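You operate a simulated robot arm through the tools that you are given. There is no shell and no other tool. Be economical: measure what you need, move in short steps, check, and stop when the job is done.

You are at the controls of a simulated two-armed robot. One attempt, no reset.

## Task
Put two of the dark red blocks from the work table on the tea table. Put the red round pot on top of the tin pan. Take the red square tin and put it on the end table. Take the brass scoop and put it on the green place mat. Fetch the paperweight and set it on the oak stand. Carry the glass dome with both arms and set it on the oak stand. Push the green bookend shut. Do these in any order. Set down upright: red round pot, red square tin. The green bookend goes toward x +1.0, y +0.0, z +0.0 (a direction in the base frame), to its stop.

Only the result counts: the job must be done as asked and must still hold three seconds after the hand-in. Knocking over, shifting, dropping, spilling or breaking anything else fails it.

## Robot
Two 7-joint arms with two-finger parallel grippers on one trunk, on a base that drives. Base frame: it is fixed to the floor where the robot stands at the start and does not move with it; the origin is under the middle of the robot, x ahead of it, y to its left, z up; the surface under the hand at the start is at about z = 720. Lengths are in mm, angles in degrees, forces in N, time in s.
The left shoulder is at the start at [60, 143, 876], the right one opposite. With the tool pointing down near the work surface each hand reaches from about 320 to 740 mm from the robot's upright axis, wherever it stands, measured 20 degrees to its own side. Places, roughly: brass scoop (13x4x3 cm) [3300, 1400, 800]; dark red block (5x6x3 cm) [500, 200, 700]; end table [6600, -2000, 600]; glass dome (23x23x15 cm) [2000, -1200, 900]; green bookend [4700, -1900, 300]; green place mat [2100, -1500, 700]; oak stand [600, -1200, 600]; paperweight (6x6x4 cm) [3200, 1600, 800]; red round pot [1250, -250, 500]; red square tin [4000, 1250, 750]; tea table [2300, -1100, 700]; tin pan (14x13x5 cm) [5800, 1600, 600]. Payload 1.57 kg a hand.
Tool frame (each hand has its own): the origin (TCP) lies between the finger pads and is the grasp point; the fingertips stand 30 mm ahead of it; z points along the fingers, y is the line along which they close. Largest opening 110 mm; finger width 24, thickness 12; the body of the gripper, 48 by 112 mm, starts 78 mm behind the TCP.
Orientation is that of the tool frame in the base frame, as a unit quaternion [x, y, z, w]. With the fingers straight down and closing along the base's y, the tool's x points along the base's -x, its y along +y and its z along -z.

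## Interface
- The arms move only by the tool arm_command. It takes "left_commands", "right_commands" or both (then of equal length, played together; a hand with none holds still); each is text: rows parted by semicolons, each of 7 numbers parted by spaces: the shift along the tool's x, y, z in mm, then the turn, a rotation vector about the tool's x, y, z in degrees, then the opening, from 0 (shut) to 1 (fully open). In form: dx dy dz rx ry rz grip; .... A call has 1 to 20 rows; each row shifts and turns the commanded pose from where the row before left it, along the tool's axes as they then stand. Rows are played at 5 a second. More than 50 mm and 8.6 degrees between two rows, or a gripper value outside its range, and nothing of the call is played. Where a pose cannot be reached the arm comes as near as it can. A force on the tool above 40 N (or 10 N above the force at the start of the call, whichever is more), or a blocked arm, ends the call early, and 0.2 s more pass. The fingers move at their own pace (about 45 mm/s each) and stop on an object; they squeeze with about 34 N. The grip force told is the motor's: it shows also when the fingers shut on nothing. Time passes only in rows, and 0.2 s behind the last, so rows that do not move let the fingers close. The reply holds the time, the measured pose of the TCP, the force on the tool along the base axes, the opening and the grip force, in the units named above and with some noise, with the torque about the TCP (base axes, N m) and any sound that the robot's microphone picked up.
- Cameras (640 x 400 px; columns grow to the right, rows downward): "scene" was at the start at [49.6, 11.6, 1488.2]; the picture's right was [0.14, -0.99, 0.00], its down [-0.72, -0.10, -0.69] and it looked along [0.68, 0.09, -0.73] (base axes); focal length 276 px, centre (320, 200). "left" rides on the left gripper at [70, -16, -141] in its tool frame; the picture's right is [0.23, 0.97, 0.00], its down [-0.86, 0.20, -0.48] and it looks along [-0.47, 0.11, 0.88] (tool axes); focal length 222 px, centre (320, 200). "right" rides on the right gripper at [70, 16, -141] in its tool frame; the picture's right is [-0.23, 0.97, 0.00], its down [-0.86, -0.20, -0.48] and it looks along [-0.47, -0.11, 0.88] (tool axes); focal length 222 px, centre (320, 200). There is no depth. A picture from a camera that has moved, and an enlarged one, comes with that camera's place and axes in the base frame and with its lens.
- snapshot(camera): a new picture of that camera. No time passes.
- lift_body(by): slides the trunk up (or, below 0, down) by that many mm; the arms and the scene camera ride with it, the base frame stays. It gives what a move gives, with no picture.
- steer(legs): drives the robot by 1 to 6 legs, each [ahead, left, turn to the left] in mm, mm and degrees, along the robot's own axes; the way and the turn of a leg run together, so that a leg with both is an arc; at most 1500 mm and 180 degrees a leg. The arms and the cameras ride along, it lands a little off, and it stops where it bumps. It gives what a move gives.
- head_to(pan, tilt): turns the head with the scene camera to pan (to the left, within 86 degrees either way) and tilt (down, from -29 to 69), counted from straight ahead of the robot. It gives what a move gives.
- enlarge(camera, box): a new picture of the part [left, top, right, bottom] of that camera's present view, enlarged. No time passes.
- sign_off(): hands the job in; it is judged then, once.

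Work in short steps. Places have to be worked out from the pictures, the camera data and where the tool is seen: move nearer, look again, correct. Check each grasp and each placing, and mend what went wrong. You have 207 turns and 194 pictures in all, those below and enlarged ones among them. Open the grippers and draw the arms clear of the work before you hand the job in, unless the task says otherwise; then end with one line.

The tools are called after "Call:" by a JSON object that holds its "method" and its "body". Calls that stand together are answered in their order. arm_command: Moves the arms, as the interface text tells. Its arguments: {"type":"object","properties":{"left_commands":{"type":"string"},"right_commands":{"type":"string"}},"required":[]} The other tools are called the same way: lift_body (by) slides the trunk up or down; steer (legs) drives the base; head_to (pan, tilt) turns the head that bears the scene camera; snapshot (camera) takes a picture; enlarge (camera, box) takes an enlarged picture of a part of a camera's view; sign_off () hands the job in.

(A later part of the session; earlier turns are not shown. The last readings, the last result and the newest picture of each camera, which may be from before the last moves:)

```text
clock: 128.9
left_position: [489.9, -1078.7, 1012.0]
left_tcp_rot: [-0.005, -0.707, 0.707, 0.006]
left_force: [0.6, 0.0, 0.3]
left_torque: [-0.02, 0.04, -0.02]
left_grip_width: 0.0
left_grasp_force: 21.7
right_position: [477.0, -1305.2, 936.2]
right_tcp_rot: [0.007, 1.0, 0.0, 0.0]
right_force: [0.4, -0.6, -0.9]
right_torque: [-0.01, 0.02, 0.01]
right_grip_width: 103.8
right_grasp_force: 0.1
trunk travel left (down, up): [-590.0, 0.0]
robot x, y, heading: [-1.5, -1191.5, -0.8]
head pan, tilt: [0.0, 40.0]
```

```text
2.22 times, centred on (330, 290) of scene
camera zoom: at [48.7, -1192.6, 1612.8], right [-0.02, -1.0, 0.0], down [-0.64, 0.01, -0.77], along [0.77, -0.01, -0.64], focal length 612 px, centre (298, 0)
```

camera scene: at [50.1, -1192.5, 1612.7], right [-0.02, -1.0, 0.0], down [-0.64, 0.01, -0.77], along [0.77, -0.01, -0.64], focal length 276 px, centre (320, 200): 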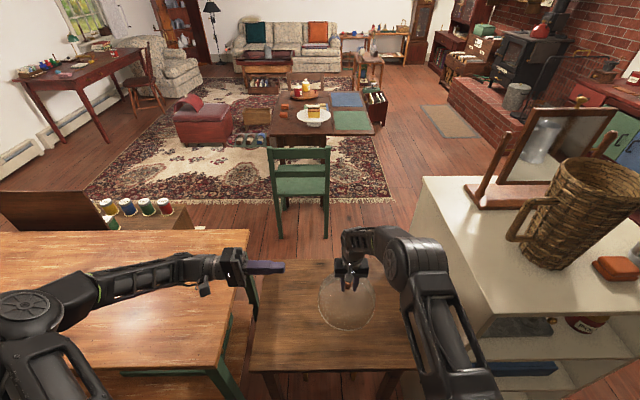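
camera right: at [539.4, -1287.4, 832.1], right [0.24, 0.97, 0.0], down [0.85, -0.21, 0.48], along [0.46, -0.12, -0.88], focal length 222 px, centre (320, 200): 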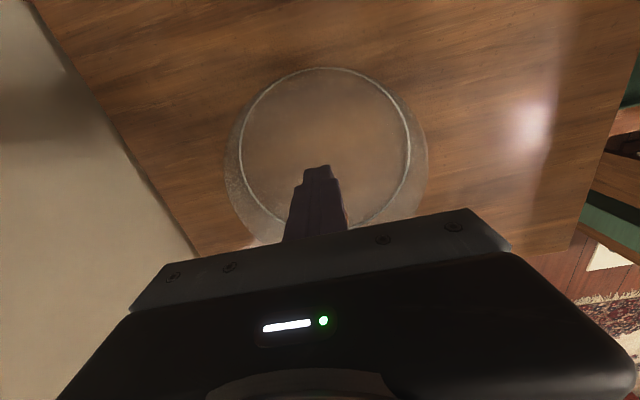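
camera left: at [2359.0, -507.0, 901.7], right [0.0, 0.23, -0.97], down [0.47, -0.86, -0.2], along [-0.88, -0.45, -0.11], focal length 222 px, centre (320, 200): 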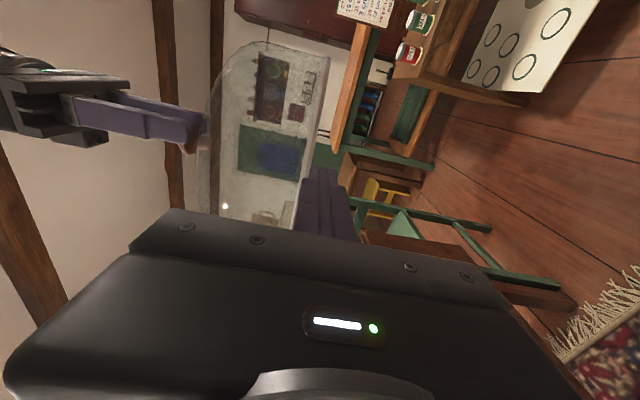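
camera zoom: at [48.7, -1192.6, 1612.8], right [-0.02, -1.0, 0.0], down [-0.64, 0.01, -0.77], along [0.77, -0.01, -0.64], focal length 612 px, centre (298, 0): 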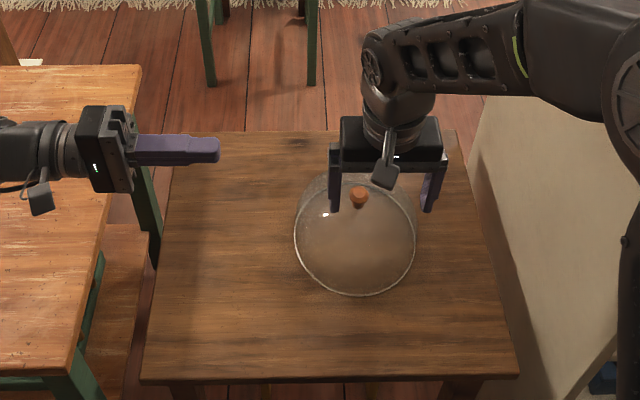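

The dome stands well on the oak stand. I turn the left hand down again, tuck both arms and drive back round the lane to the living-room side.

Call:
{"method": "arm_command", "body": {"left_commands": "0 0 0 -8.2 0 0 0.5; 0 0 0 -8.2 0 0 1; 0 0 0 -8.2 0 0 1; 0 0 0 -8.2 0 0 1; 0 0 0 -8.2 0 0 1; 0 0 0 -8.2 0 0 1; 0 0 0 -8.2 0 0 1; 0 0 0 -8.2 0 0 1; 0 0 0 -8.2 0 0 1; 0 0 0 -8.2 0 0 1; 0 0 0 -8 0 0 1; 25 30 0 0 0 0 1; 25 30 0 0 0 0 1; 25 30 0 0 0 0 1", "right_commands": "0 0 0 0 0 0 1; 0 0 0 0 0 0 1; 0 0 0 0 0 0 1; 0 0 0 0 0 0 1; 0 0 0 0 0 0 1; 0 0 0 0 0 0 1; 0 0 0 0 0 0 1; 0 0 0 0 0 0 1; 20 0 0 0 0 0 1; 20 0 0 0 0 0 1; 20 0 0 0 0 0 1; 0 0 -20 0 0 0 1; 0 0 -20 0 0 0 1; 0 0 -20 0 0 0 1"}}

Call:
{"method": "steer", "body": {"legs": [[-280, 0, 1], [0, 1050, 0], [0, 900, 0]]}}

Call:
{"method": "steer", "body": {"legs": [[1050, 0, 0], [1050, 0, 0], [150, -760, -60]]}}

Call:
{"method": "head_to", "body": {"pan": -80, "tilt": 40}}

Call:
{"method": "snapshot", "body": {"camera": "scene"}}

```text
clock: 131.9
left_position: [416.4, -985.9, 1011.2]
left_tcp_rot: [0.007, 1.0, 0.0, 0.001]
left_force: [-0.4, 0.5, -0.2]
left_torque: [-0.01, -0.03, 0.0]
left_grip_width: 110.0
left_grasp_force: 0.0
right_position: [418.5, -1302.1, 996.1]
right_tcp_rot: [0.008, 1.0, -0.001, -0.001]
right_force: [-0.5, 0.5, 0.1]
right_torque: [0.02, 0.0, 0.02]
right_grip_width: 109.8
right_grasp_force: 0.0
trunk travel left (down, up): [-590.0, 0.0]
robot x, y, heading: [-7.7, -1190.8, -1.1]
head pan, tilt: [0.0, 40.0]
```

```text
clock: 143.2
left_position: [138.6, 964.3, 1013.1]
left_tcp_rot: [0.003, 1.0, -0.001, 0.0]
left_force: [0.4, -0.8, 0.5]
left_torque: [0.0, 0.0, 0.04]
left_grip_width: 109.9
left_grasp_force: 0.0
right_position: [141.8, 650.0, 994.5]
right_tcp_rot: [0.003, 1.0, -0.001, -0.001]
right_force: [0.0, -0.4, -0.5]
right_torque: [-0.02, 0.0, -0.01]
right_grip_width: 110.0
right_grasp_force: 0.1
trunk travel left (down, up): [-590.0, 0.0]
robot x, y, heading: [-283.7, 753.2, -0.1]
head pan, tilt: [0.0, 40.0]
```

```text
clock: 155.6
left_position: [2270.0, 357.2, 1013.3]
left_tcp_rot: [0.251, 0.968, 0.002, 0.001]
left_force: [0.6, -0.8, 0.3]
left_torque: [0.13, -0.03, 0.02]
left_grip_width: 109.8
left_grasp_force: 0.1
right_position: [2119.5, 81.3, 994.8]
right_tcp_rot: [0.252, 0.968, 0.003, 0.0]
right_force: [-0.3, -1.6, -0.5]
right_torque: [0.13, -0.01, -0.01]
right_grip_width: 110.2
right_grasp_force: 0.1
trunk travel left (down, up): [-590.0, 0.0]
robot x, y, heading: [1801.2, 384.8, -29.3]
head pan, tilt: [0.0, 40.0]
stopped in leg 3: the robot was blocked; the commanded pose is now the measured one
```

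```text
clock: 157.2
left_position: [2271.1, 363.4, 1011.8]
left_tcp_rot: [0.252, 0.968, 0.0, 0.0]
left_force: [-0.1, -0.1, -0.2]
left_torque: [-0.03, 0.0, -0.03]
left_grip_width: 109.9
left_grasp_force: 0.0
right_position: [2122.0, 84.5, 994.6]
right_tcp_rot: [0.251, 0.968, 0.001, 0.0]
right_force: [-0.1, -0.4, 0.7]
right_torque: [-0.01, 0.0, 0.0]
right_grip_width: 109.9
right_grasp_force: 0.1
trunk travel left (down, up): [-590.0, 0.0]
robot x, y, heading: [1801.4, 383.2, -29.3]
head pan, tilt: [-80.0, 40.0]
```

```text
135 pictures are left
camera scene: at [1747.1, 318.5, 1612.7], right [-0.94, 0.33, 0.0], down [0.21, 0.61, -0.77], along [-0.25, -0.72, -0.64], focal length 276 px, centre (320, 200)
```

scene: 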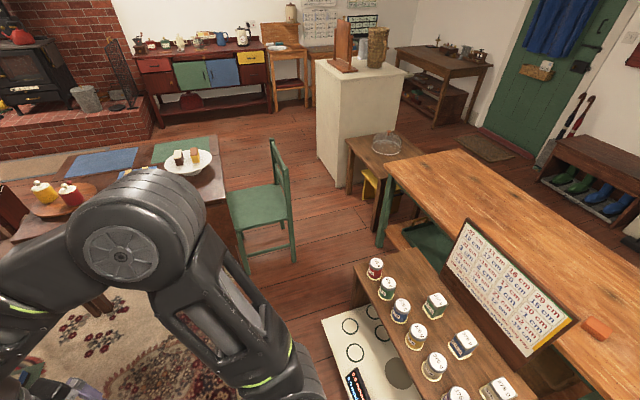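

Something low (the white ring board at the bench) blocked the base; the pots look undisturbed. I move away to +x, turn to face −x, and line up with the red pot at about [1228,−375].

Call:
{"method": "steer", "body": {"legs": [[262, 145, 0], [0, 0, -151], [0, 553, 0], [220, 0, 0]]}}

Call:
{"method": "head_to", "body": {"pan": 10, "tilt": 50}}

Call:
{"method": "snapshot", "body": {"camera": "scene"}}

```text
clock: 169.5
left_position: [1435.2, -363.1, 1011.9]
left_tcp_rot: [1.0, -0.013, 0.001, 0.0]
left_force: [0.0, -0.2, 0.3]
left_torque: [-0.01, -0.04, 0.03]
left_grip_width: 109.7
left_grasp_force: 0.0
right_position: [1440.3, -47.5, 996.1]
right_tcp_rot: [1.0, -0.012, 0.001, 0.0]
right_force: [0.9, 0.3, 0.1]
right_torque: [-0.01, -0.05, 0.01]
right_grip_width: 109.9
right_grasp_force: 0.0
trunk travel left (down, up): [-590.0, 0.0]
robot x, y, heading: [1861.2, -163.9, 178.5]
head pan, tilt: [-80.0, 40.0]
```

```text
clock: 171.2
left_position: [1436.7, -363.6, 1011.0]
left_tcp_rot: [1.0, -0.013, 0.0, -0.001]
left_force: [0.0, 0.0, 0.9]
left_torque: [0.0, -0.01, 0.01]
left_grip_width: 110.0
left_grasp_force: 0.2
right_position: [1439.5, -46.2, 995.5]
right_tcp_rot: [1.0, -0.013, 0.001, 0.0]
right_force: [-0.4, 0.4, 0.6]
right_torque: [-0.03, -0.02, 0.01]
right_grip_width: 109.8
right_grasp_force: 0.1
trunk travel left (down, up): [-590.0, 0.0]
robot x, y, heading: [1863.5, -158.0, 178.2]
head pan, tilt: [10.0, 50.0]
```

```text
134 pictures are left
camera scene: at [1817.0, -173.8, 1598.5], right [-0.14, 0.99, 0.0], down [0.76, 0.11, -0.64], along [-0.64, -0.09, -0.77], focal length 276 px, centre (320, 200)
```

scene: 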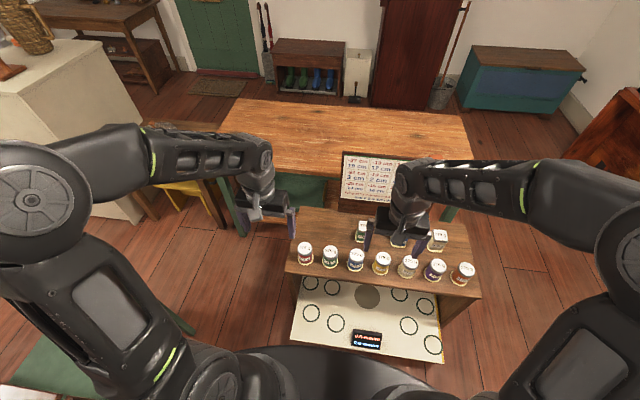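

Call:
{"method": "enlarge", "body": {"camera": "scene", "box": [270, 200, 490, 340]}}

```text
2.86 times, centred on (380, 270) of scene
camera zoom: at [1817.0, -173.8, 1598.5], right [-0.14, 0.99, 0.0], down [0.76, 0.11, -0.64], along [-0.64, -0.09, -0.77], focal length 787 px, centre (149, 0)
```

zoom: 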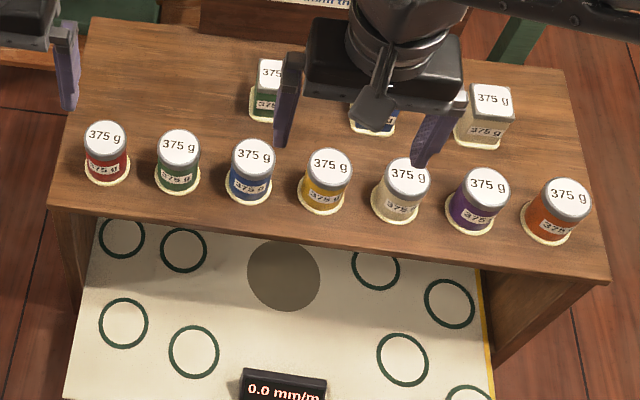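

The red round pot is the leftmost (375 g), lid about [1250,−320, 605], 62 mm wide. I lower the trunk 200 mm and bring the left hand above it.

Call:
{"method": "lift_body", "body": {"by": -200}}

Call:
{"method": "arm_command", "body": {"left_commands": "-40 -8 0 0 0 0 1; -40 -8 0 0 0 0 1; -40 -8 0 0 0 0 1; -40 -8 20 0 0 0 1; -20 -6 40 0 0 0 1; 0 0 0 0 0 0 1"}}

Call:
{"method": "snapshot", "body": {"camera": "left"}}

Call:
{"method": "snapshot", "body": {"camera": "scene"}}

```text
clock: 173.4
left_position: [1436.3, -363.4, 811.1]
left_tcp_rot: [1.0, -0.012, 0.0, 0.0]
left_force: [-0.4, -0.1, -0.3]
left_torque: [0.01, -0.01, -0.07]
left_grip_width: 110.1
left_grasp_force: 0.0
right_position: [1440.9, -47.3, 795.9]
right_tcp_rot: [1.0, -0.014, 0.0, -0.001]
right_force: [0.1, 0.8, 0.5]
right_torque: [0.03, -0.02, 0.04]
right_grip_width: 109.9
right_grasp_force: 0.1
trunk travel left (down, up): [-390.0, 200.0]
robot x, y, heading: [1862.6, -161.7, 178.5]
head pan, tilt: [10.0, 50.0]
```

```text
clock: 174.8
left_position: [1256.1, -319.6, 751.7]
left_tcp_rot: [1.0, -0.014, 0.0, 0.0]
left_force: [-0.1, -1.4, 0.1]
left_torque: [0.01, 0.0, 0.01]
left_grip_width: 110.0
left_grasp_force: 0.1
right_position: [1441.0, -47.8, 794.9]
right_tcp_rot: [1.0, -0.013, 0.001, 0.001]
right_force: [-0.3, 0.0, 0.3]
right_torque: [-0.01, 0.0, 0.0]
right_grip_width: 110.1
right_grasp_force: 0.1
trunk travel left (down, up): [-390.0, 200.0]
robot x, y, heading: [1864.9, -161.6, 178.2]
head pan, tilt: [10.0, 50.0]
```

```text
132 pictures are left
camera left: at [1327.4, -305.8, 891.7], right [0.2, -0.98, 0.0], down [-0.86, -0.18, 0.48], along [-0.47, -0.1, -0.88], focal length 222 px, centre (320, 200)
```

left: 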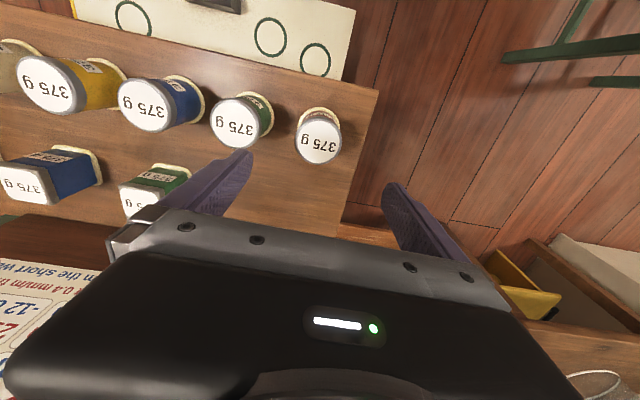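

```text
131 pictures are left
camera scene: at [1817.0, -173.8, 1398.5], right [-0.14, 0.99, 0.0], down [0.76, 0.11, -0.64], along [-0.64, -0.09, -0.77], focal length 276 px, centre (320, 200)
```

scene: 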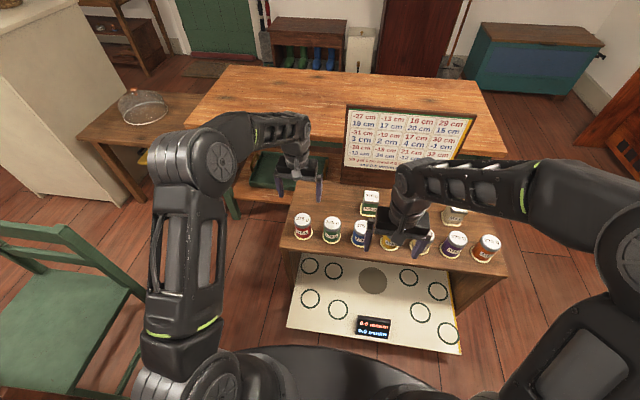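

The lid sits at [1259,−319], right under the hand. I narrow the opening to 0.75 to spare the neighbour and descend to z≈645 for a check.

Call:
{"method": "arm_command", "body": {"left_commands": "3 0 20 0 0 0 0.75; 0 0 40 0 0 0 0.75; 0 0 40 0 0 0 0.75; 0 0 7 0 0 0 0.75; 0 0 0 0 0 0 0.75"}}

Call:
{"method": "snapshot", "body": {"camera": "left"}}

Call:
{"method": "enlarge", "body": {"camera": "scene", "box": [240, 120, 400, 260]}}

```text
clock: 176.0
left_position: [1260.7, -320.7, 644.9]
left_tcp_rot: [1.0, -0.013, -0.001, 0.0]
left_force: [-0.2, 0.4, 0.4]
left_torque: [0.01, 0.01, -0.01]
left_grip_width: 82.5
left_grasp_force: 0.2
right_position: [1441.1, -47.4, 794.9]
right_tcp_rot: [1.0, -0.013, 0.001, -0.001]
right_force: [0.4, -1.0, 0.4]
right_torque: [0.02, 0.0, 0.0]
right_grip_width: 110.1
right_grasp_force: 0.1
trunk travel left (down, up): [-390.0, 200.0]
robot x, y, heading: [1864.3, -163.1, 178.4]
head pan, tilt: [10.0, 50.0]
```

```text
130 pictures are left
camera left: at [1331.1, -304.9, 784.8], right [0.2, -0.98, 0.0], down [-0.86, -0.18, 0.48], along [-0.47, -0.1, -0.88], focal length 222 px, centre (320, 200)
```

left: 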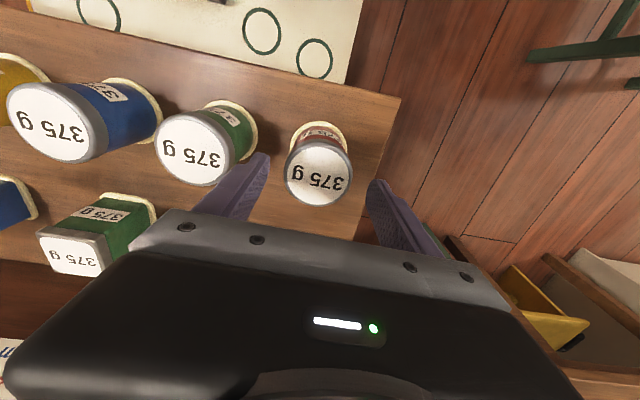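

```text
2.86 times, centred on (320, 190) of scene
camera zoom: at [1817.0, -173.8, 1398.5], right [-0.14, 0.99, 0.0], down [0.76, 0.11, -0.64], along [-0.64, -0.09, -0.77], focal length 787 px, centre (320, 229)
```

zoom: 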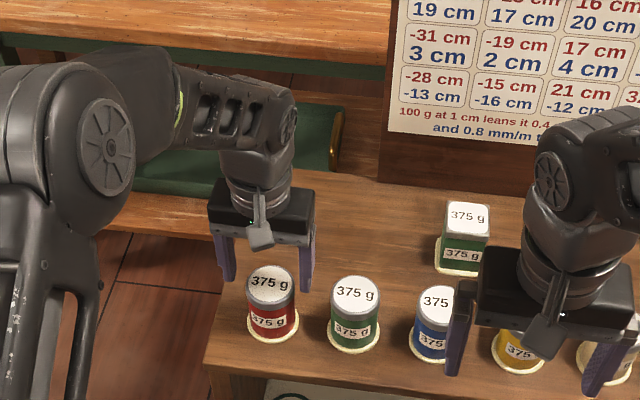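

Aligned; lid z≈612. I descend 65 mm and close on the pot.

Call:
{"method": "arm_command", "body": {"left_commands": "-3 -2 30 0 0 0 0.75; 0 0 30 0 0 0 0.75; 0 0 5 0 0 0 0.75; 0 0 0 0 0 0 0; 0 0 0 0 0 0 0; 0 0 0 0 0 0 0; 0 0 0 0 0 0 0"}}

Call:
{"method": "snapshot", "body": {"camera": "left"}}

```text
clock: 177.6
left_position: [1256.7, -318.5, 578.5]
left_tcp_rot: [1.0, -0.014, 0.0, 0.0]
left_force: [-0.5, -1.3, 0.3]
left_torque: [-0.02, 0.09, 0.05]
left_grip_width: 60.5
left_grasp_force: 34.2
right_position: [1440.4, -46.9, 795.5]
right_tcp_rot: [1.0, -0.013, 0.001, 0.0]
right_force: [-0.1, -0.1, 0.3]
right_torque: [-0.01, 0.01, -0.01]
right_grip_width: 110.1
right_grasp_force: 0.1
trunk travel left (down, up): [-390.0, 200.0]
robot x, y, heading: [1863.9, -160.3, 178.0]
head pan, tilt: [10.0, 50.0]
```

```text
128 pictures are left
camera left: at [1328.3, -303.1, 719.3], right [0.2, -0.98, 0.0], down [-0.86, -0.18, 0.48], along [-0.47, -0.1, -0.88], focal length 222 px, centre (320, 200)
```

left: 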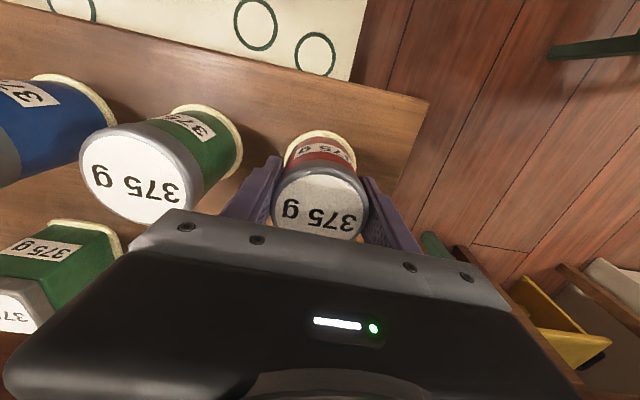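

The pot is held (60.5 mm). I lift it straight up, raise the trunk and tuck.

Call:
{"method": "arm_command", "body": {"left_commands": "0 0 -20 0 0 0 0; 0 0 -40 0 0 0 0; 0 0 -40 0 0 0 0; 0 0 -40 0 0 0 0; 0 0 -40 0 0 0 0; 0 0 -30 0 0 0 0; 0 0 0 0 0 0 0"}}

Call:
{"method": "lift_body", "body": {"by": 140}}

Call:
{"method": "arm_command", "body": {"left_commands": "40 8 0 0 0 0 0; 40 8 0 0 0 0 0; 40 8 0 0 0 0 0; 40 8 0 0 0 0 0; 0 0 0 0 0 0 0"}}

Call:
{"method": "snapshot", "body": {"camera": "left"}}

Call:
{"method": "snapshot", "body": {"camera": "scene"}}

```text
clock: 179.2
left_position: [1258.2, -318.2, 788.7]
left_tcp_rot: [1.0, -0.013, 0.001, 0.0]
left_force: [-0.4, -0.5, -3.4]
left_torque: [0.02, -0.02, 0.01]
left_grip_width: 60.5
left_grasp_force: 33.3
right_position: [1440.0, -48.0, 796.1]
right_tcp_rot: [1.0, -0.013, 0.0, -0.001]
right_force: [-1.1, 0.7, -0.3]
right_torque: [0.0, 0.01, 0.0]
right_grip_width: 109.9
right_grasp_force: 0.2
trunk travel left (down, up): [-390.0, 200.0]
robot x, y, heading: [1863.9, -162.5, 178.2]
head pan, tilt: [10.0, 50.0]
```

```text
clock: 180.8
left_position: [1257.6, -318.7, 928.9]
left_tcp_rot: [1.0, -0.013, 0.001, 0.0]
left_force: [-0.4, 0.4, -4.3]
left_torque: [0.0, -0.02, -0.01]
left_grip_width: 60.4
left_grasp_force: 34.2
right_position: [1439.0, -47.4, 934.4]
right_tcp_rot: [1.0, -0.013, 0.001, 0.0]
right_force: [0.5, -0.4, -1.3]
right_torque: [-0.03, 0.02, 0.03]
right_grip_width: 110.0
right_grasp_force: 0.1
trunk travel left (down, up): [-530.0, 60.0]
robot x, y, heading: [1860.2, -161.9, 178.2]
head pan, tilt: [10.0, 50.0]
```

```text
clock: 182.0
left_position: [1415.7, -355.3, 928.5]
left_tcp_rot: [1.0, -0.013, 0.0, -0.001]
left_force: [0.2, 0.0, -3.4]
left_torque: [-0.01, 0.0, -0.02]
left_grip_width: 60.5
left_grasp_force: 33.5
right_position: [1440.0, -47.7, 935.8]
right_tcp_rot: [1.0, -0.012, 0.001, 0.0]
right_force: [-0.6, 0.3, -0.7]
right_torque: [0.03, -0.03, 0.02]
right_grip_width: 109.9
right_grasp_force: 0.2
trunk travel left (down, up): [-530.0, 60.0]
robot x, y, heading: [1862.5, -162.4, 178.3]
head pan, tilt: [10.0, 50.0]
```

```text
127 pictures are left
camera left: at [1487.2, -339.7, 1068.7], right [0.2, -0.98, 0.0], down [-0.86, -0.18, 0.48], along [-0.47, -0.1, -0.88], focal length 222 px, centre (320, 200)
```

left: 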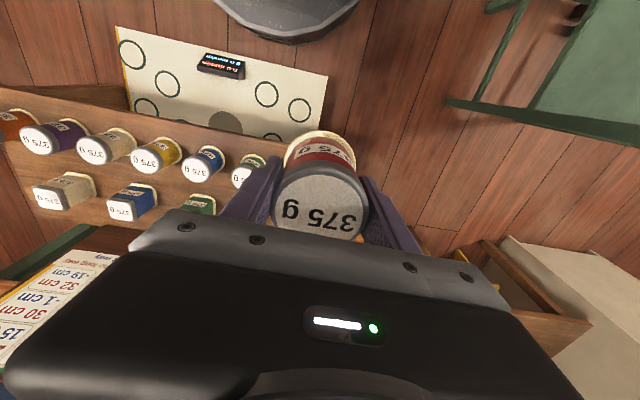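

```text
126 pictures are left
camera scene: at [1816.2, -173.8, 1538.5], right [-0.14, 0.99, 0.0], down [0.76, 0.11, -0.64], along [-0.64, -0.09, -0.77], focal length 276 px, centre (320, 200)
```

scene: 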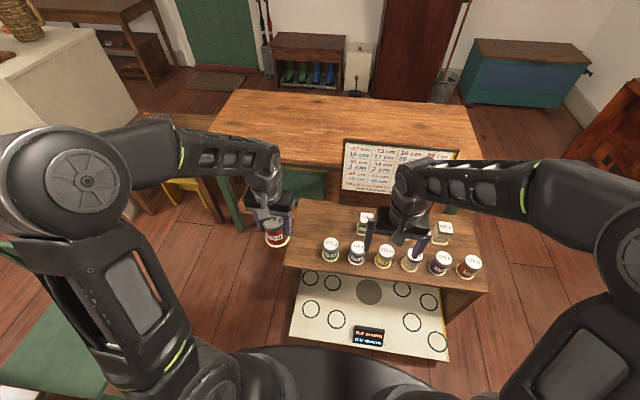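

The pot is securely held. I drive toward the window desk: back, sideways to y≈760, turn to face +y and slide to x≈3200, then look.

Call:
{"method": "steer", "body": {"legs": [[-400, 0, 2], [0, -900, 0], [0, 0, -90]]}}

Call:
{"method": "steer", "body": {"legs": [[0, -450, 0], [0, -450, 0]]}}

Call:
{"method": "head_to", "body": {"pan": -20, "tilt": 35}}

Call:
{"method": "snapshot", "body": {"camera": "scene"}}

```text
clock: 192.7
left_position: [2049.0, 1178.7, 929.8]
left_tcp_rot: [0.709, -0.705, 0.0, 0.0]
left_force: [0.8, -0.3, -3.2]
left_torque: [0.0, 0.0, 0.0]
left_grip_width: 60.4
left_grasp_force: 34.5
right_position: [2356.2, 1164.2, 935.2]
right_tcp_rot: [0.71, -0.704, 0.001, 0.001]
right_force: [-0.3, -1.1, 0.5]
right_torque: [-0.01, 0.04, 0.01]
right_grip_width: 110.1
right_grasp_force: 0.0
trunk travel left (down, up): [-530.0, 60.0]
robot x, y, heading: [2257.3, 736.5, 90.1]
head pan, tilt: [10.0, 50.0]
```

```text
clock: 197.8
left_position: [2955.4, 1181.6, 928.8]
left_tcp_rot: [0.71, -0.704, -0.001, 0.001]
left_force: [-0.1, 0.7, -3.7]
left_torque: [-0.04, 0.04, 0.02]
left_grip_width: 60.1
left_grasp_force: 33.8
right_position: [3264.8, 1167.8, 935.1]
right_tcp_rot: [0.71, -0.704, 0.001, 0.0]
right_force: [0.7, 1.0, 0.3]
right_torque: [0.05, -0.03, -0.01]
right_grip_width: 110.0
right_grasp_force: 0.1
trunk travel left (down, up): [-530.0, 60.0]
robot x, y, heading: [3162.9, 740.9, 90.3]
head pan, tilt: [10.0, 50.0]
```

```text
clock: 198.7
left_position: [2955.5, 1181.2, 929.0]
left_tcp_rot: [0.709, -0.705, 0.001, 0.0]
left_force: [0.2, -0.1, -3.6]
left_torque: [0.01, -0.04, -0.03]
left_grip_width: 60.4
left_grasp_force: 34.1
right_position: [3264.9, 1167.7, 934.9]
right_tcp_rot: [0.71, -0.705, 0.0, 0.0]
right_force: [0.4, 0.3, -0.3]
right_torque: [0.0, 0.01, 0.01]
right_grip_width: 109.9
right_grasp_force: 0.0
trunk travel left (down, up): [-530.0, 60.0]
robot x, y, heading: [3162.2, 743.1, 90.1]
head pan, tilt: [-20.0, 35.0]
```

```text
125 pictures are left
camera scene: at [3192.7, 795.1, 1560.2], right [0.94, -0.34, 0.0], down [-0.19, -0.54, -0.82], along [0.28, 0.77, -0.57], focal length 276 px, centre (320, 200)
```

scene: 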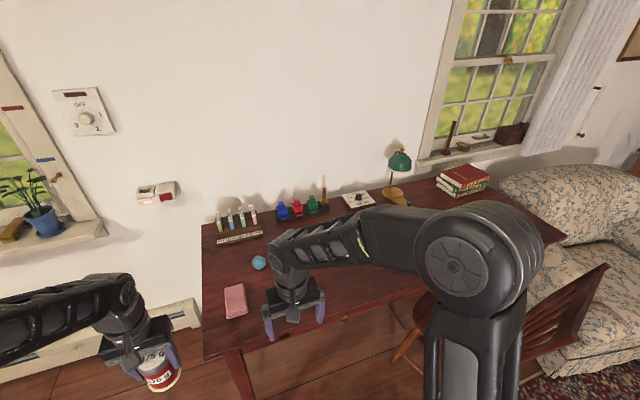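

I pan right to find the red square tin and the chair.

Call:
{"method": "head_to", "body": {"pan": -62, "tilt": 30}}

Call:
{"method": "snapshot", "body": {"camera": "scene"}}

```text
clock: 199.8
left_position: [2955.7, 1181.6, 928.7]
left_tcp_rot: [0.71, -0.704, 0.001, 0.001]
left_force: [-0.5, -0.1, -4.1]
left_torque: [-0.03, 0.0, -0.01]
left_grip_width: 60.5
left_grasp_force: 33.8
right_position: [3263.7, 1166.1, 936.4]
right_tcp_rot: [0.71, -0.705, 0.0, 0.001]
right_force: [-0.3, -0.2, -0.2]
right_torque: [0.04, 0.04, -0.03]
right_grip_width: 110.0
right_grasp_force: 0.2
trunk travel left (down, up): [-530.0, 60.0]
robot x, y, heading: [3163.9, 741.9, 90.2]
head pan, tilt: [-62.0, 30.0]
```

```text
124 pictures are left
camera scene: at [3242.6, 755.0, 1568.0], right [0.47, -0.88, 0.0], down [-0.44, -0.24, -0.87], along [0.76, 0.41, -0.5], focal length 276 px, centre (320, 200)
```

scene: 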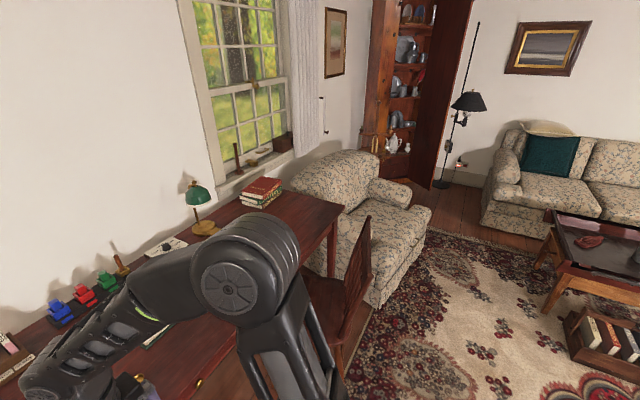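

The tin is behind my right elbow. I move to about (3430, 840) and swing the right arm lower/back to see.

Call:
{"method": "steer", "body": {"legs": [[90, -270, 0]]}}

Call:
{"method": "head_to", "body": {"pan": -50, "tilt": 50}}

Call:
{"method": "snapshot", "body": {"camera": "scene"}}

Call:
{"method": "snapshot", "body": {"camera": "right"}}

```text
clock: 201.8
left_position: [3226.7, 1272.6, 927.2]
left_tcp_rot: [0.709, -0.705, 0.001, 0.001]
left_force: [0.2, 0.0, -4.2]
left_torque: [-0.04, 0.02, -0.03]
left_grip_width: 60.5
left_grasp_force: 34.5
right_position: [3533.6, 1258.7, 935.0]
right_tcp_rot: [0.709, -0.705, 0.0, 0.001]
right_force: [1.0, -0.3, -0.2]
right_torque: [-0.05, 0.03, -0.01]
right_grip_width: 110.0
right_grasp_force: 0.1
trunk travel left (down, up): [-530.0, 60.0]
robot x, y, heading: [3432.6, 836.6, 90.2]
head pan, tilt: [-62.0, 30.0]
```

```text
clock: 202.6
left_position: [3223.8, 1273.3, 928.3]
left_tcp_rot: [0.709, -0.705, 0.0, 0.0]
left_force: [0.3, -0.6, -3.8]
left_torque: [0.01, 0.0, 0.0]
left_grip_width: 60.4
left_grasp_force: 33.9
right_position: [3533.9, 1258.5, 934.7]
right_tcp_rot: [0.709, -0.706, 0.0, 0.001]
right_force: [-0.2, -0.5, -0.7]
right_torque: [-0.02, 0.02, -0.02]
right_grip_width: 109.9
right_grasp_force: 0.1
trunk travel left (down, up): [-530.0, 60.0]
robot x, y, heading: [3431.0, 832.9, 90.3]
head pan, tilt: [-50.0, 50.0]
```

```text
123 pictures are left
camera scene: at [3491.0, 852.3, 1538.6], right [0.64, -0.77, 0.0], down [-0.59, -0.49, -0.64], along [0.49, 0.41, -0.77], focal length 276 px, centre (320, 200)
```

scene: 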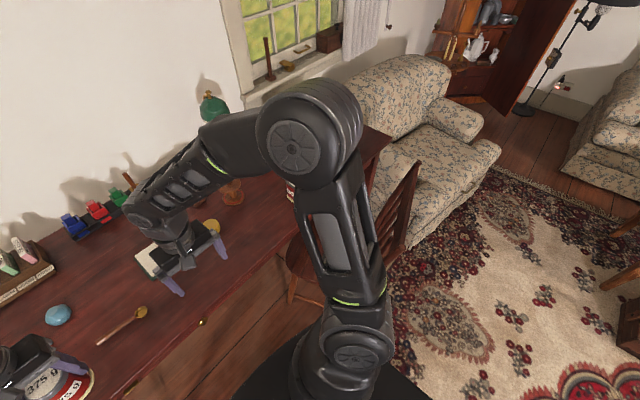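

```text
122 pictures are left
camera right: at [3519.8, 1189.1, 1075.6], right [-0.97, 0.22, 0.0], down [0.2, 0.86, 0.48], along [0.11, 0.47, -0.88], focal length 222 px, centre (320, 200)
```

right: 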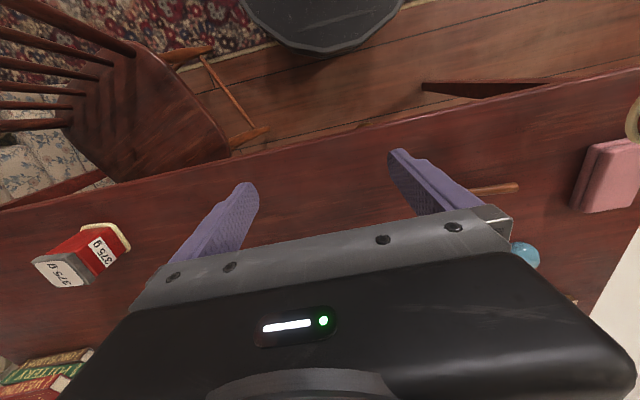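

The right camera shows the red square tin at about [3970,1362] with the chair in front of it (x>3730). I creep to (3455,875) and turn 35° right to bring it within the right arm's reach.

Call:
{"method": "steer", "body": {"legs": [[42, -24, 0], [0, 0, -35]]}}

Call:
{"method": "snapshot", "body": {"camera": "right"}}

Call:
{"method": "snapshot", "body": {"camera": "scene"}}

```text
clock: 205.2
left_position: [3541.5, 1352.0, 928.7]
left_tcp_rot: [-0.463, 0.886, -0.001, -0.001]
left_force: [-0.2, -1.0, -4.6]
left_torque: [0.0, 0.02, 0.0]
left_grip_width: 60.3
left_grasp_force: 34.0
right_position: [3784.2, 1163.7, 934.5]
right_tcp_rot: [-0.463, 0.887, 0.0, -0.001]
right_force: [-0.6, 0.5, 0.1]
right_torque: [0.0, -0.03, 0.0]
right_grip_width: 110.0
right_grasp_force: 0.1
trunk travel left (down, up): [-530.0, 60.0]
robot x, y, heading: [3454.7, 873.9, 55.0]
head pan, tilt: [-50.0, 50.0]
```

```text
121 pictures are left
camera right: at [3733.8, 1116.3, 1075.6], right [-0.67, 0.74, 0.0], down [0.65, 0.59, 0.48], along [0.35, 0.32, -0.88], focal length 222 px, centre (320, 200)
```

right: 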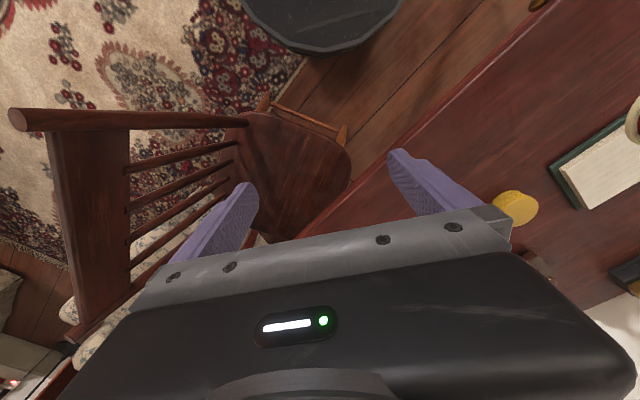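

```text
120 pictures are left
camera scene: at [3515.6, 856.6, 1538.5], right [0.09, -1.0, 0.0], down [-0.76, -0.07, -0.64], along [0.64, 0.05, -0.77], focal length 276 px, centre (320, 200)
```

scene: 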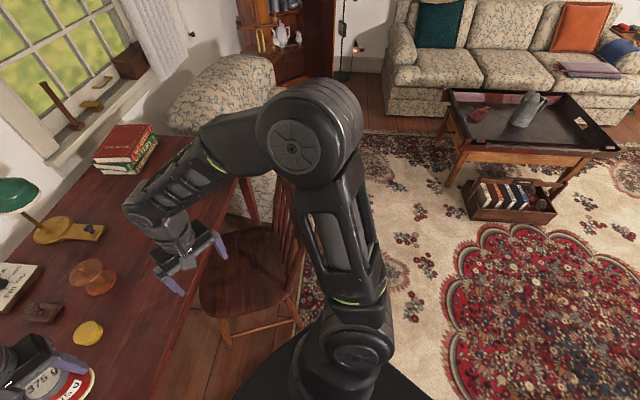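

The tin is 270 mm further forward and 38 mm right of the hand. I move most of the way at height and turn the hand 35° to line up with the tin.

Call:
{"method": "arm_command", "body": {"right_commands": "-36 -6 0 0 0 0 1; -36 -6 0 0 0 0 1; -36 -6 0 0 0 0 1; -36 -6 0 0 0 0 1; -36 -6 0 0 0 0 1; -20 -4 0 0 0 -7 1; 0 0 0 0 0 -7 1; 0 0 0 0 0 -7 1; 0 0 0 0 0 -7 1; 0 0 0 0 0 -7 1; 0 0 0 0 0 0 1"}}

Call:
{"method": "snapshot", "body": {"camera": "right"}}

Call:
{"method": "snapshot", "body": {"camera": "scene"}}

```text
clock: 207.6
left_position: [3540.9, 1352.3, 928.1]
left_tcp_rot: [-0.463, 0.887, -0.001, -0.001]
left_force: [0.3, 0.1, -3.6]
left_torque: [-0.04, -0.01, 0.0]
left_grip_width: 60.6
left_grasp_force: 33.8
right_position: [3927.0, 1308.0, 935.0]
right_tcp_rot: [0.708, -0.706, 0.001, 0.001]
right_force: [0.7, 0.8, -0.5]
right_torque: [0.01, 0.02, 0.01]
right_grip_width: 109.9
right_grasp_force: 0.1
trunk travel left (down, up): [-530.0, 60.0]
robot x, y, heading: [3457.5, 874.6, 55.0]
head pan, tilt: [-50.0, 50.0]
```

```text
119 pictures are left
camera right: at [3913.4, 1239.1, 1075.3], right [-0.97, 0.22, 0.0], down [0.2, 0.86, 0.48], along [0.11, 0.47, -0.88], focal length 222 px, centre (320, 200)
```

right: 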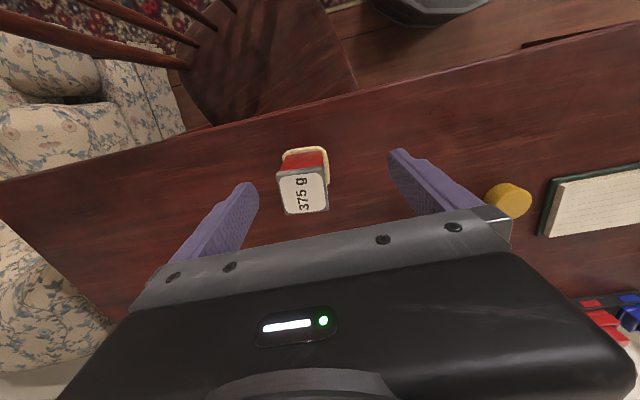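

```text
118 pictures are left
camera scene: at [3515.4, 856.8, 1538.5], right [0.09, -1.0, 0.0], down [-0.76, -0.07, -0.64], along [0.64, 0.05, -0.77], focal length 276 px, centre (320, 200)
```

scene: 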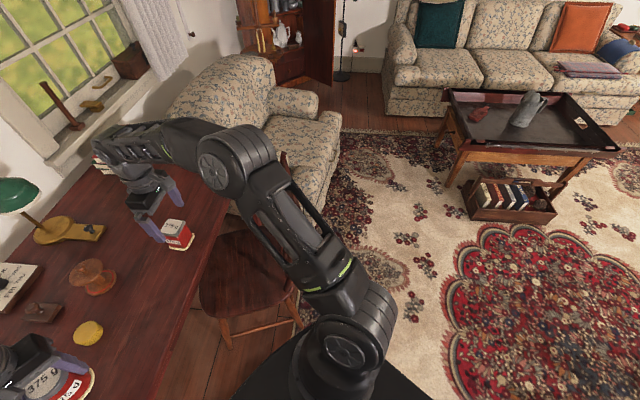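

The tin's lid is at about [3961,1353, ~840]. I shift onto it, turn 5° and come down to z 895 to check.

Call:
{"method": "arm_command", "body": {"right_commands": "-30 -24 0 0 0 5 1; -15 -11 0 0 0 0 1; 0 0 40 0 0 0 1; 0 0 0 0 0 0 1"}}

Call:
{"method": "snapshot", "body": {"camera": "right"}}

```text
clock: 208.6
left_position: [3541.0, 1352.8, 929.1]
left_tcp_rot: [-0.462, 0.887, 0.0, 0.001]
left_force: [-0.4, 0.2, -4.2]
left_torque: [0.0, 0.0, 0.0]
left_grip_width: 60.2
left_grasp_force: 34.5
right_position: [3961.2, 1352.4, 895.8]
right_tcp_rot: [-0.676, 0.737, 0.001, 0.0]
right_force: [0.0, -0.3, 0.0]
right_torque: [-0.02, -0.02, 0.03]
right_grip_width: 110.0
right_grasp_force: 0.1
trunk travel left (down, up): [-530.0, 60.0]
robot x, y, heading: [3456.1, 874.7, 54.9]
head pan, tilt: [-50.0, 50.0]
```

```text
117 pictures are left
camera right: at [3941.9, 1285.2, 1035.0], right [-0.95, 0.31, 0.0], down [0.27, 0.84, 0.48], along [0.15, 0.45, -0.88], focal length 222 px, centre (320, 200)
```

right: 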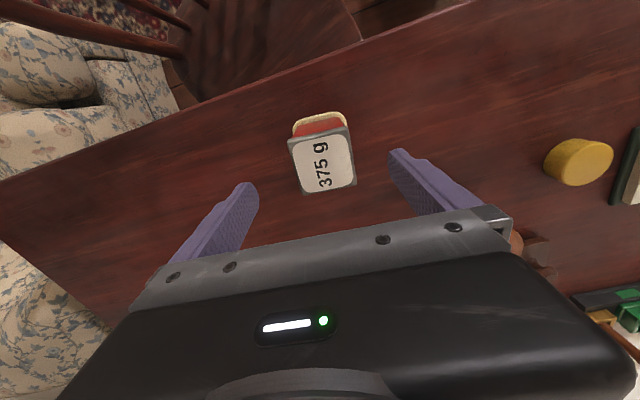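

Aligned. I descend to z≈802 and close on the tin.

Call:
{"method": "arm_command", "body": {"right_commands": "4 0 30 0 0 0 1; 0 0 40 0 0 0 1; 0 0 23 0 0 0 1; 0 0 0 0 0 0 0; 0 0 0 0 0 0 0; 0 0 0 0 0 0 0; 0 0 0 0 0 0 0; 0 0 0 0 0 0 0; 0 0 0 0 0 0 0"}}

Call:
{"method": "snapshot", "body": {"camera": "right"}}

```text
clock: 210.6
left_position: [3541.6, 1352.5, 928.8]
left_tcp_rot: [-0.463, 0.886, -0.001, 0.0]
left_force: [-0.2, 0.2, -3.7]
left_torque: [-0.04, 0.01, -0.03]
left_grip_width: 60.5
left_grasp_force: 34.2
right_position: [3962.7, 1347.2, 800.5]
right_tcp_rot: [-0.676, 0.737, 0.0, -0.001]
right_force: [-1.7, 0.2, -0.7]
right_torque: [0.04, -0.04, 0.03]
right_grip_width: 56.8
right_grasp_force: 33.7
trunk travel left (down, up): [-530.0, 60.0]
robot x, y, heading: [3456.0, 875.3, 54.8]
head pan, tilt: [-50.0, 50.0]
```

```text
116 pictures are left
camera right: at [3942.6, 1280.3, 941.7], right [-0.95, 0.31, 0.0], down [0.27, 0.84, 0.48], along [0.15, 0.45, -0.88], focal length 222 px, centre (320, 200)
```

right: 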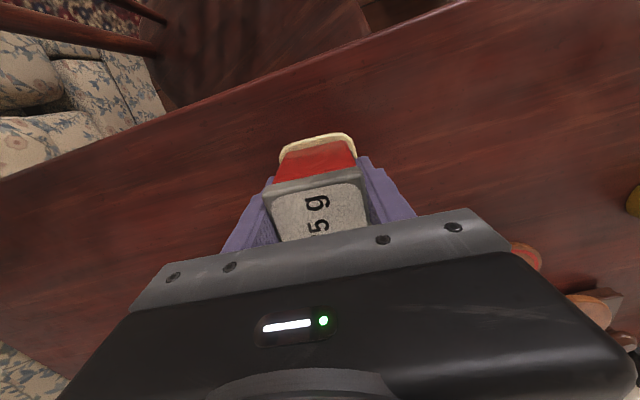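

The tin is held (56.8 mm). I lift 165 mm, turn the hand back and retract toward the trunk.

Call:
{"method": "arm_command", "body": {"right_commands": "0 0 -20 0 0 0 0; 0 0 -45 0 0 0 0; 0 0 -45 0 0 0 0; 0 0 -45 0 0 0 0; 0 0 -10 0 0 6 0; 0 0 0 0 0 6 0; 0 0 0 0 0 6 0; 0 0 0 0 0 6 0; 0 0 0 0 0 6 0; 36 6 0 0 0 0 0; 36 6 0 0 0 0 0; 36 6 0 0 0 0 0; 36 6 0 0 0 0 0; 36 6 0 0 0 0 0; 36 6 0 0 0 0 0; 36 0 0 0 0 0 0; 0 0 0 0 0 0 0"}}

Call:
{"method": "steer", "body": {"legs": [[-150, 0, 0]]}}

Call:
{"method": "head_to", "body": {"pan": -40, "tilt": 25}}

Call:
{"method": "snapshot", "body": {"camera": "scene"}}

```text
clock: 214.2
left_position: [3541.7, 1352.9, 928.1]
left_tcp_rot: [-0.463, 0.887, 0.0, 0.0]
left_force: [0.2, 0.0, -3.8]
left_torque: [-0.01, -0.03, 0.03]
left_grip_width: 60.1
left_grasp_force: 34.2
right_position: [3816.7, 1130.3, 980.3]
right_tcp_rot: [-0.515, 0.857, 0.006, 0.016]
right_force: [-0.5, 0.5, -3.9]
right_torque: [-0.05, 0.04, 0.01]
right_grip_width: 56.9
right_grasp_force: 34.6
right hand out of reach, approached as far as the arm can: row 4, 5, 6
trunk travel left (down, up): [-530.0, 60.0]
robot x, y, heading: [3454.2, 879.1, 54.8]
head pan, tilt: [-50.0, 50.0]
```

```text
clock: 215.6
left_position: [3455.1, 1229.4, 929.1]
left_tcp_rot: [-0.462, 0.887, 0.0, 0.001]
left_force: [0.1, -1.0, -3.6]
left_torque: [0.04, -0.03, 0.01]
left_grip_width: 60.4
left_grasp_force: 34.1
right_position: [3729.7, 1006.7, 981.6]
right_tcp_rot: [-0.516, 0.856, 0.007, 0.017]
right_force: [-1.2, -0.1, -3.1]
right_torque: [0.0, -0.02, 0.0]
right_grip_width: 56.7
right_grasp_force: 34.3
trunk travel left (down, up): [-530.0, 60.0]
robot x, y, heading: [3369.8, 749.7, 54.8]
head pan, tilt: [-50.0, 50.0]
```

```text
clock: 216.5
left_position: [3455.2, 1231.9, 928.5]
left_tcp_rot: [-0.463, 0.886, 0.0, -0.001]
left_force: [-1.1, -0.6, -3.7]
left_torque: [0.0, -0.02, 0.04]
left_grip_width: 60.2
left_grasp_force: 34.3
right_position: [3730.9, 1008.1, 981.2]
right_tcp_rot: [-0.515, 0.857, 0.006, 0.017]
right_force: [0.2, 0.5, -3.7]
right_torque: [-0.04, 0.03, 0.04]
right_grip_width: 56.7
right_grasp_force: 33.9
trunk travel left (down, up): [-530.0, 60.0]
robot x, y, heading: [3370.9, 751.0, 54.9]
head pan, tilt: [-40.0, 25.0]
```

```text
115 pictures are left
camera scene: at [3442.0, 751.7, 1575.9], right [0.26, -0.97, 0.0], down [-0.41, -0.11, -0.91], along [0.88, 0.23, -0.42], focal length 276 px, centre (320, 200)
```

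scene: 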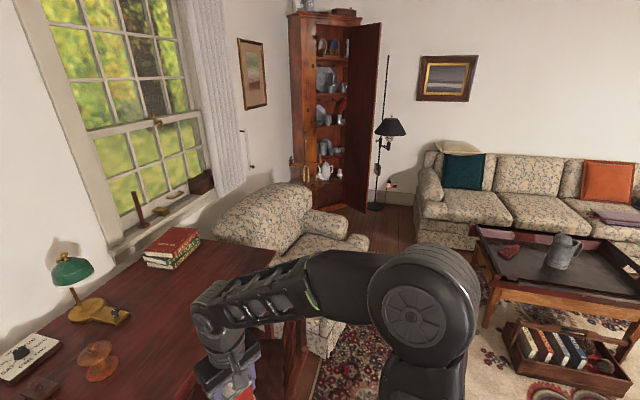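

Both items are held. Next the tin pan near the corner cupboard: I turn to face +x and drive between armchair and coffee table, stopping at x≈4200 to look.

Call:
{"method": "steer", "body": {"legs": [[0, 0, -55], [400, -290, 0], [450, 0, 0]]}}

Call:
{"method": "head_to", "body": {"pan": 0, "tilt": 30}}

Call:
{"method": "snapshot", "body": {"camera": "scene"}}

```text
clock: 224.2
left_position: [4666.7, 662.7, 927.9]
left_tcp_rot: [0.0, 1.0, 0.0, -0.001]
left_force: [0.0, -0.5, -3.3]
left_torque: [0.01, 0.03, 0.03]
left_grip_width: 60.2
left_grasp_force: 33.9
right_position: [4642.5, 309.2, 980.2]
right_tcp_rot: [-0.06, 0.998, -0.002, 0.018]
right_force: [-0.2, 0.5, -4.1]
right_torque: [0.02, 0.03, 0.0]
right_grip_width: 56.8
right_grasp_force: 33.5
trunk travel left (down, up): [-530.0, 60.0]
robot x, y, heading: [4226.2, 456.1, -0.3]
head pan, tilt: [-40.0, 25.0]
```

```text
clock: 225.3
left_position: [4667.9, 662.8, 928.9]
left_tcp_rot: [0.001, 1.0, 0.0, -0.001]
left_force: [-0.1, 0.2, -2.8]
left_torque: [-0.02, 0.01, -0.02]
left_grip_width: 60.7
left_grasp_force: 34.2
right_position: [4641.7, 309.8, 980.6]
right_tcp_rot: [-0.061, 0.998, -0.003, 0.018]
right_force: [-0.5, -0.2, -2.8]
right_torque: [-0.04, 0.04, -0.02]
right_grip_width: 57.1
right_grasp_force: 34.3
trunk travel left (down, up): [-530.0, 60.0]
robot x, y, heading: [4225.7, 464.2, -0.3]
head pan, tilt: [0.0, 30.0]
```

```text
114 pictures are left
camera scene: at [4286.9, 460.0, 1568.0], right [-0.01, -1.0, 0.0], down [-0.5, 0.0, -0.87], along [0.87, -0.01, -0.5], focal length 276 px, centre (320, 200)
```

scene: 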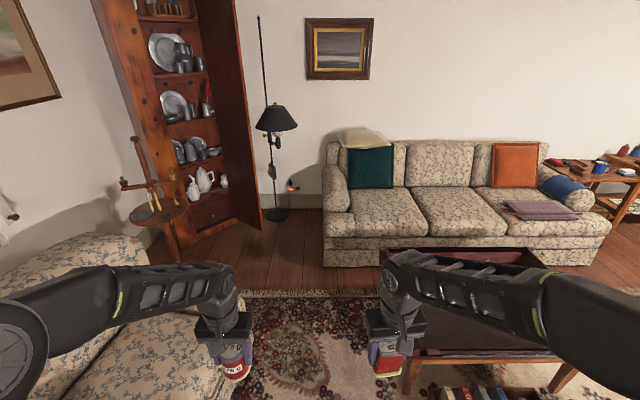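

The pan should project near (142,213), at the small round stand. I zoom in.

Call:
{"method": "enlarge", "body": {"camera": "scene", "box": [90, 110, 270, 260]}}

```text
2.67 times, centred on (180, 185) of scene
camera zoom: at [4286.9, 460.0, 1568.0], right [-0.01, -1.0, 0.0], down [-0.5, 0.0, -0.87], along [0.87, -0.01, -0.5], focal length 735 px, centre (693, 240)
```

zoom: 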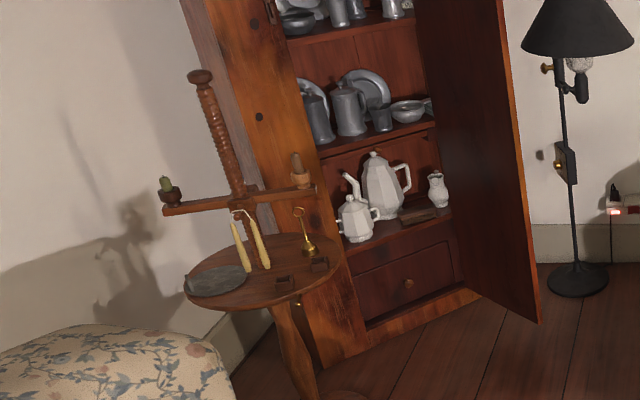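

The grey pan lies on the round candle stand at about [5758,1566]. I drive through to x≈5600, turn to about 73° and look again from nearer.

Call:
{"method": "steer", "body": {"legs": [[690, 10, 0], [690, 0, 0], [0, 0, 75]]}}

Call:
{"method": "snapshot", "body": {"camera": "scene"}}

```text
clock: 235.7
left_position: [5514.9, 939.1, 927.8]
left_tcp_rot: [-0.614, 0.789, 0.0, 0.0]
left_force: [0.7, -0.1, -2.4]
left_torque: [-0.02, 0.01, 0.02]
left_grip_width: 60.2
left_grasp_force: 34.2
right_position: [5851.6, 828.6, 981.5]
right_tcp_rot: [-0.661, 0.75, 0.009, 0.015]
right_force: [0.8, 0.3, -3.5]
right_torque: [-0.03, -0.03, -0.02]
right_grip_width: 57.0
right_grasp_force: 33.9
trunk travel left (down, up): [-530.0, 60.0]
robot x, y, heading: [5603.7, 461.9, 75.5]
head pan, tilt: [0.0, 30.0]
```

```text
112 pictures are left
camera scene: at [5619.3, 520.9, 1568.0], right [0.97, -0.25, 0.0], down [-0.12, -0.48, -0.87], along [0.22, 0.84, -0.5], focal length 276 px, centre (320, 200)
```

scene: 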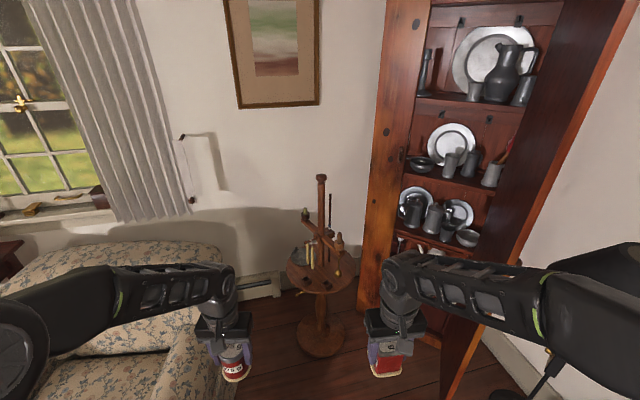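

Call:
{"method": "enlarge", "body": {"camera": "scene", "box": [260, 160, 380, 370]}}

```text
1.90 times, centred on (320, 265) of scene
camera zoom: at [5619.3, 520.9, 1568.0], right [0.97, -0.25, 0.0], down [-0.12, -0.48, -0.87], along [0.22, 0.84, -0.5], focal length 525 px, centre (320, 76)
```

zoom: 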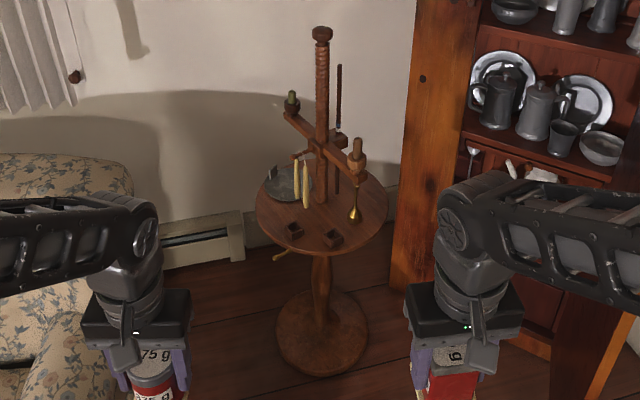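

The pan lies at the stand's back-left at about [5809,1577], partly under a candle crossbar (z≈796). I go nearer to measure the clearance.

Call:
{"method": "steer", "body": {"legs": [[330, -60, 0]]}}

Call:
{"method": "head_to", "body": {"pan": 10, "tilt": 45}}

Call:
{"method": "enlarge", "body": {"camera": "scene", "box": [230, 90, 430, 250]}}

Call:
{"method": "snapshot", "body": {"camera": "scene"}}

```text
clock: 237.9
left_position: [5656.4, 1244.7, 928.8]
left_tcp_rot: [-0.614, 0.789, 0.0, -0.001]
left_force: [-0.1, 0.9, -3.7]
left_torque: [-0.07, 0.01, -0.01]
left_grip_width: 60.1
left_grasp_force: 34.1
right_position: [5993.2, 1133.8, 980.1]
right_tcp_rot: [-0.661, 0.75, 0.009, 0.015]
right_force: [0.9, -0.1, -4.4]
right_torque: [-0.05, -0.01, -0.03]
right_grip_width: 57.2
right_grasp_force: 34.0
trunk travel left (down, up): [-530.0, 60.0]
robot x, y, heading: [5746.4, 766.9, 75.6]
head pan, tilt: [0.0, 30.0]
```

```text
clock: 238.7
left_position: [5654.5, 1244.1, 928.9]
left_tcp_rot: [-0.614, 0.789, -0.001, -0.001]
left_force: [1.1, -0.5, -3.2]
left_torque: [-0.03, 0.0, -0.05]
left_grip_width: 60.4
left_grasp_force: 34.4
right_position: [5992.9, 1133.2, 980.9]
right_tcp_rot: [-0.661, 0.75, 0.008, 0.015]
right_force: [-0.5, 0.1, -3.7]
right_torque: [-0.09, -0.01, -0.01]
right_grip_width: 57.0
right_grasp_force: 33.9
trunk travel left (down, up): [-530.0, 60.0]
robot x, y, heading: [5748.3, 769.6, 75.7]
head pan, tilt: [10.0, 45.0]
```

```text
2.50 times, centred on (330, 170) of scene
camera zoom: at [5744.0, 819.7, 1545.5], right [1.0, -0.08, 0.0], down [-0.05, -0.7, -0.71], along [0.05, 0.71, -0.71], focal length 689 px, centre (295, 275)
```

zoom: 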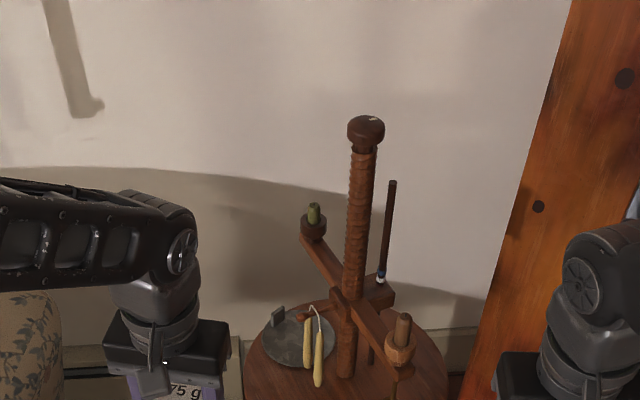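

```text
109 pictures are left
camera scene: at [5744.0, 819.7, 1545.5], right [1.0, -0.08, 0.0], down [-0.05, -0.7, -0.71], along [0.05, 0.71, -0.71], focal length 276 px, centre (320, 200)
```

scene: 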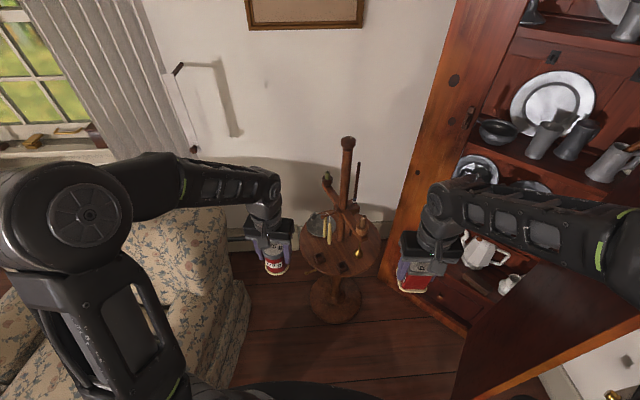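

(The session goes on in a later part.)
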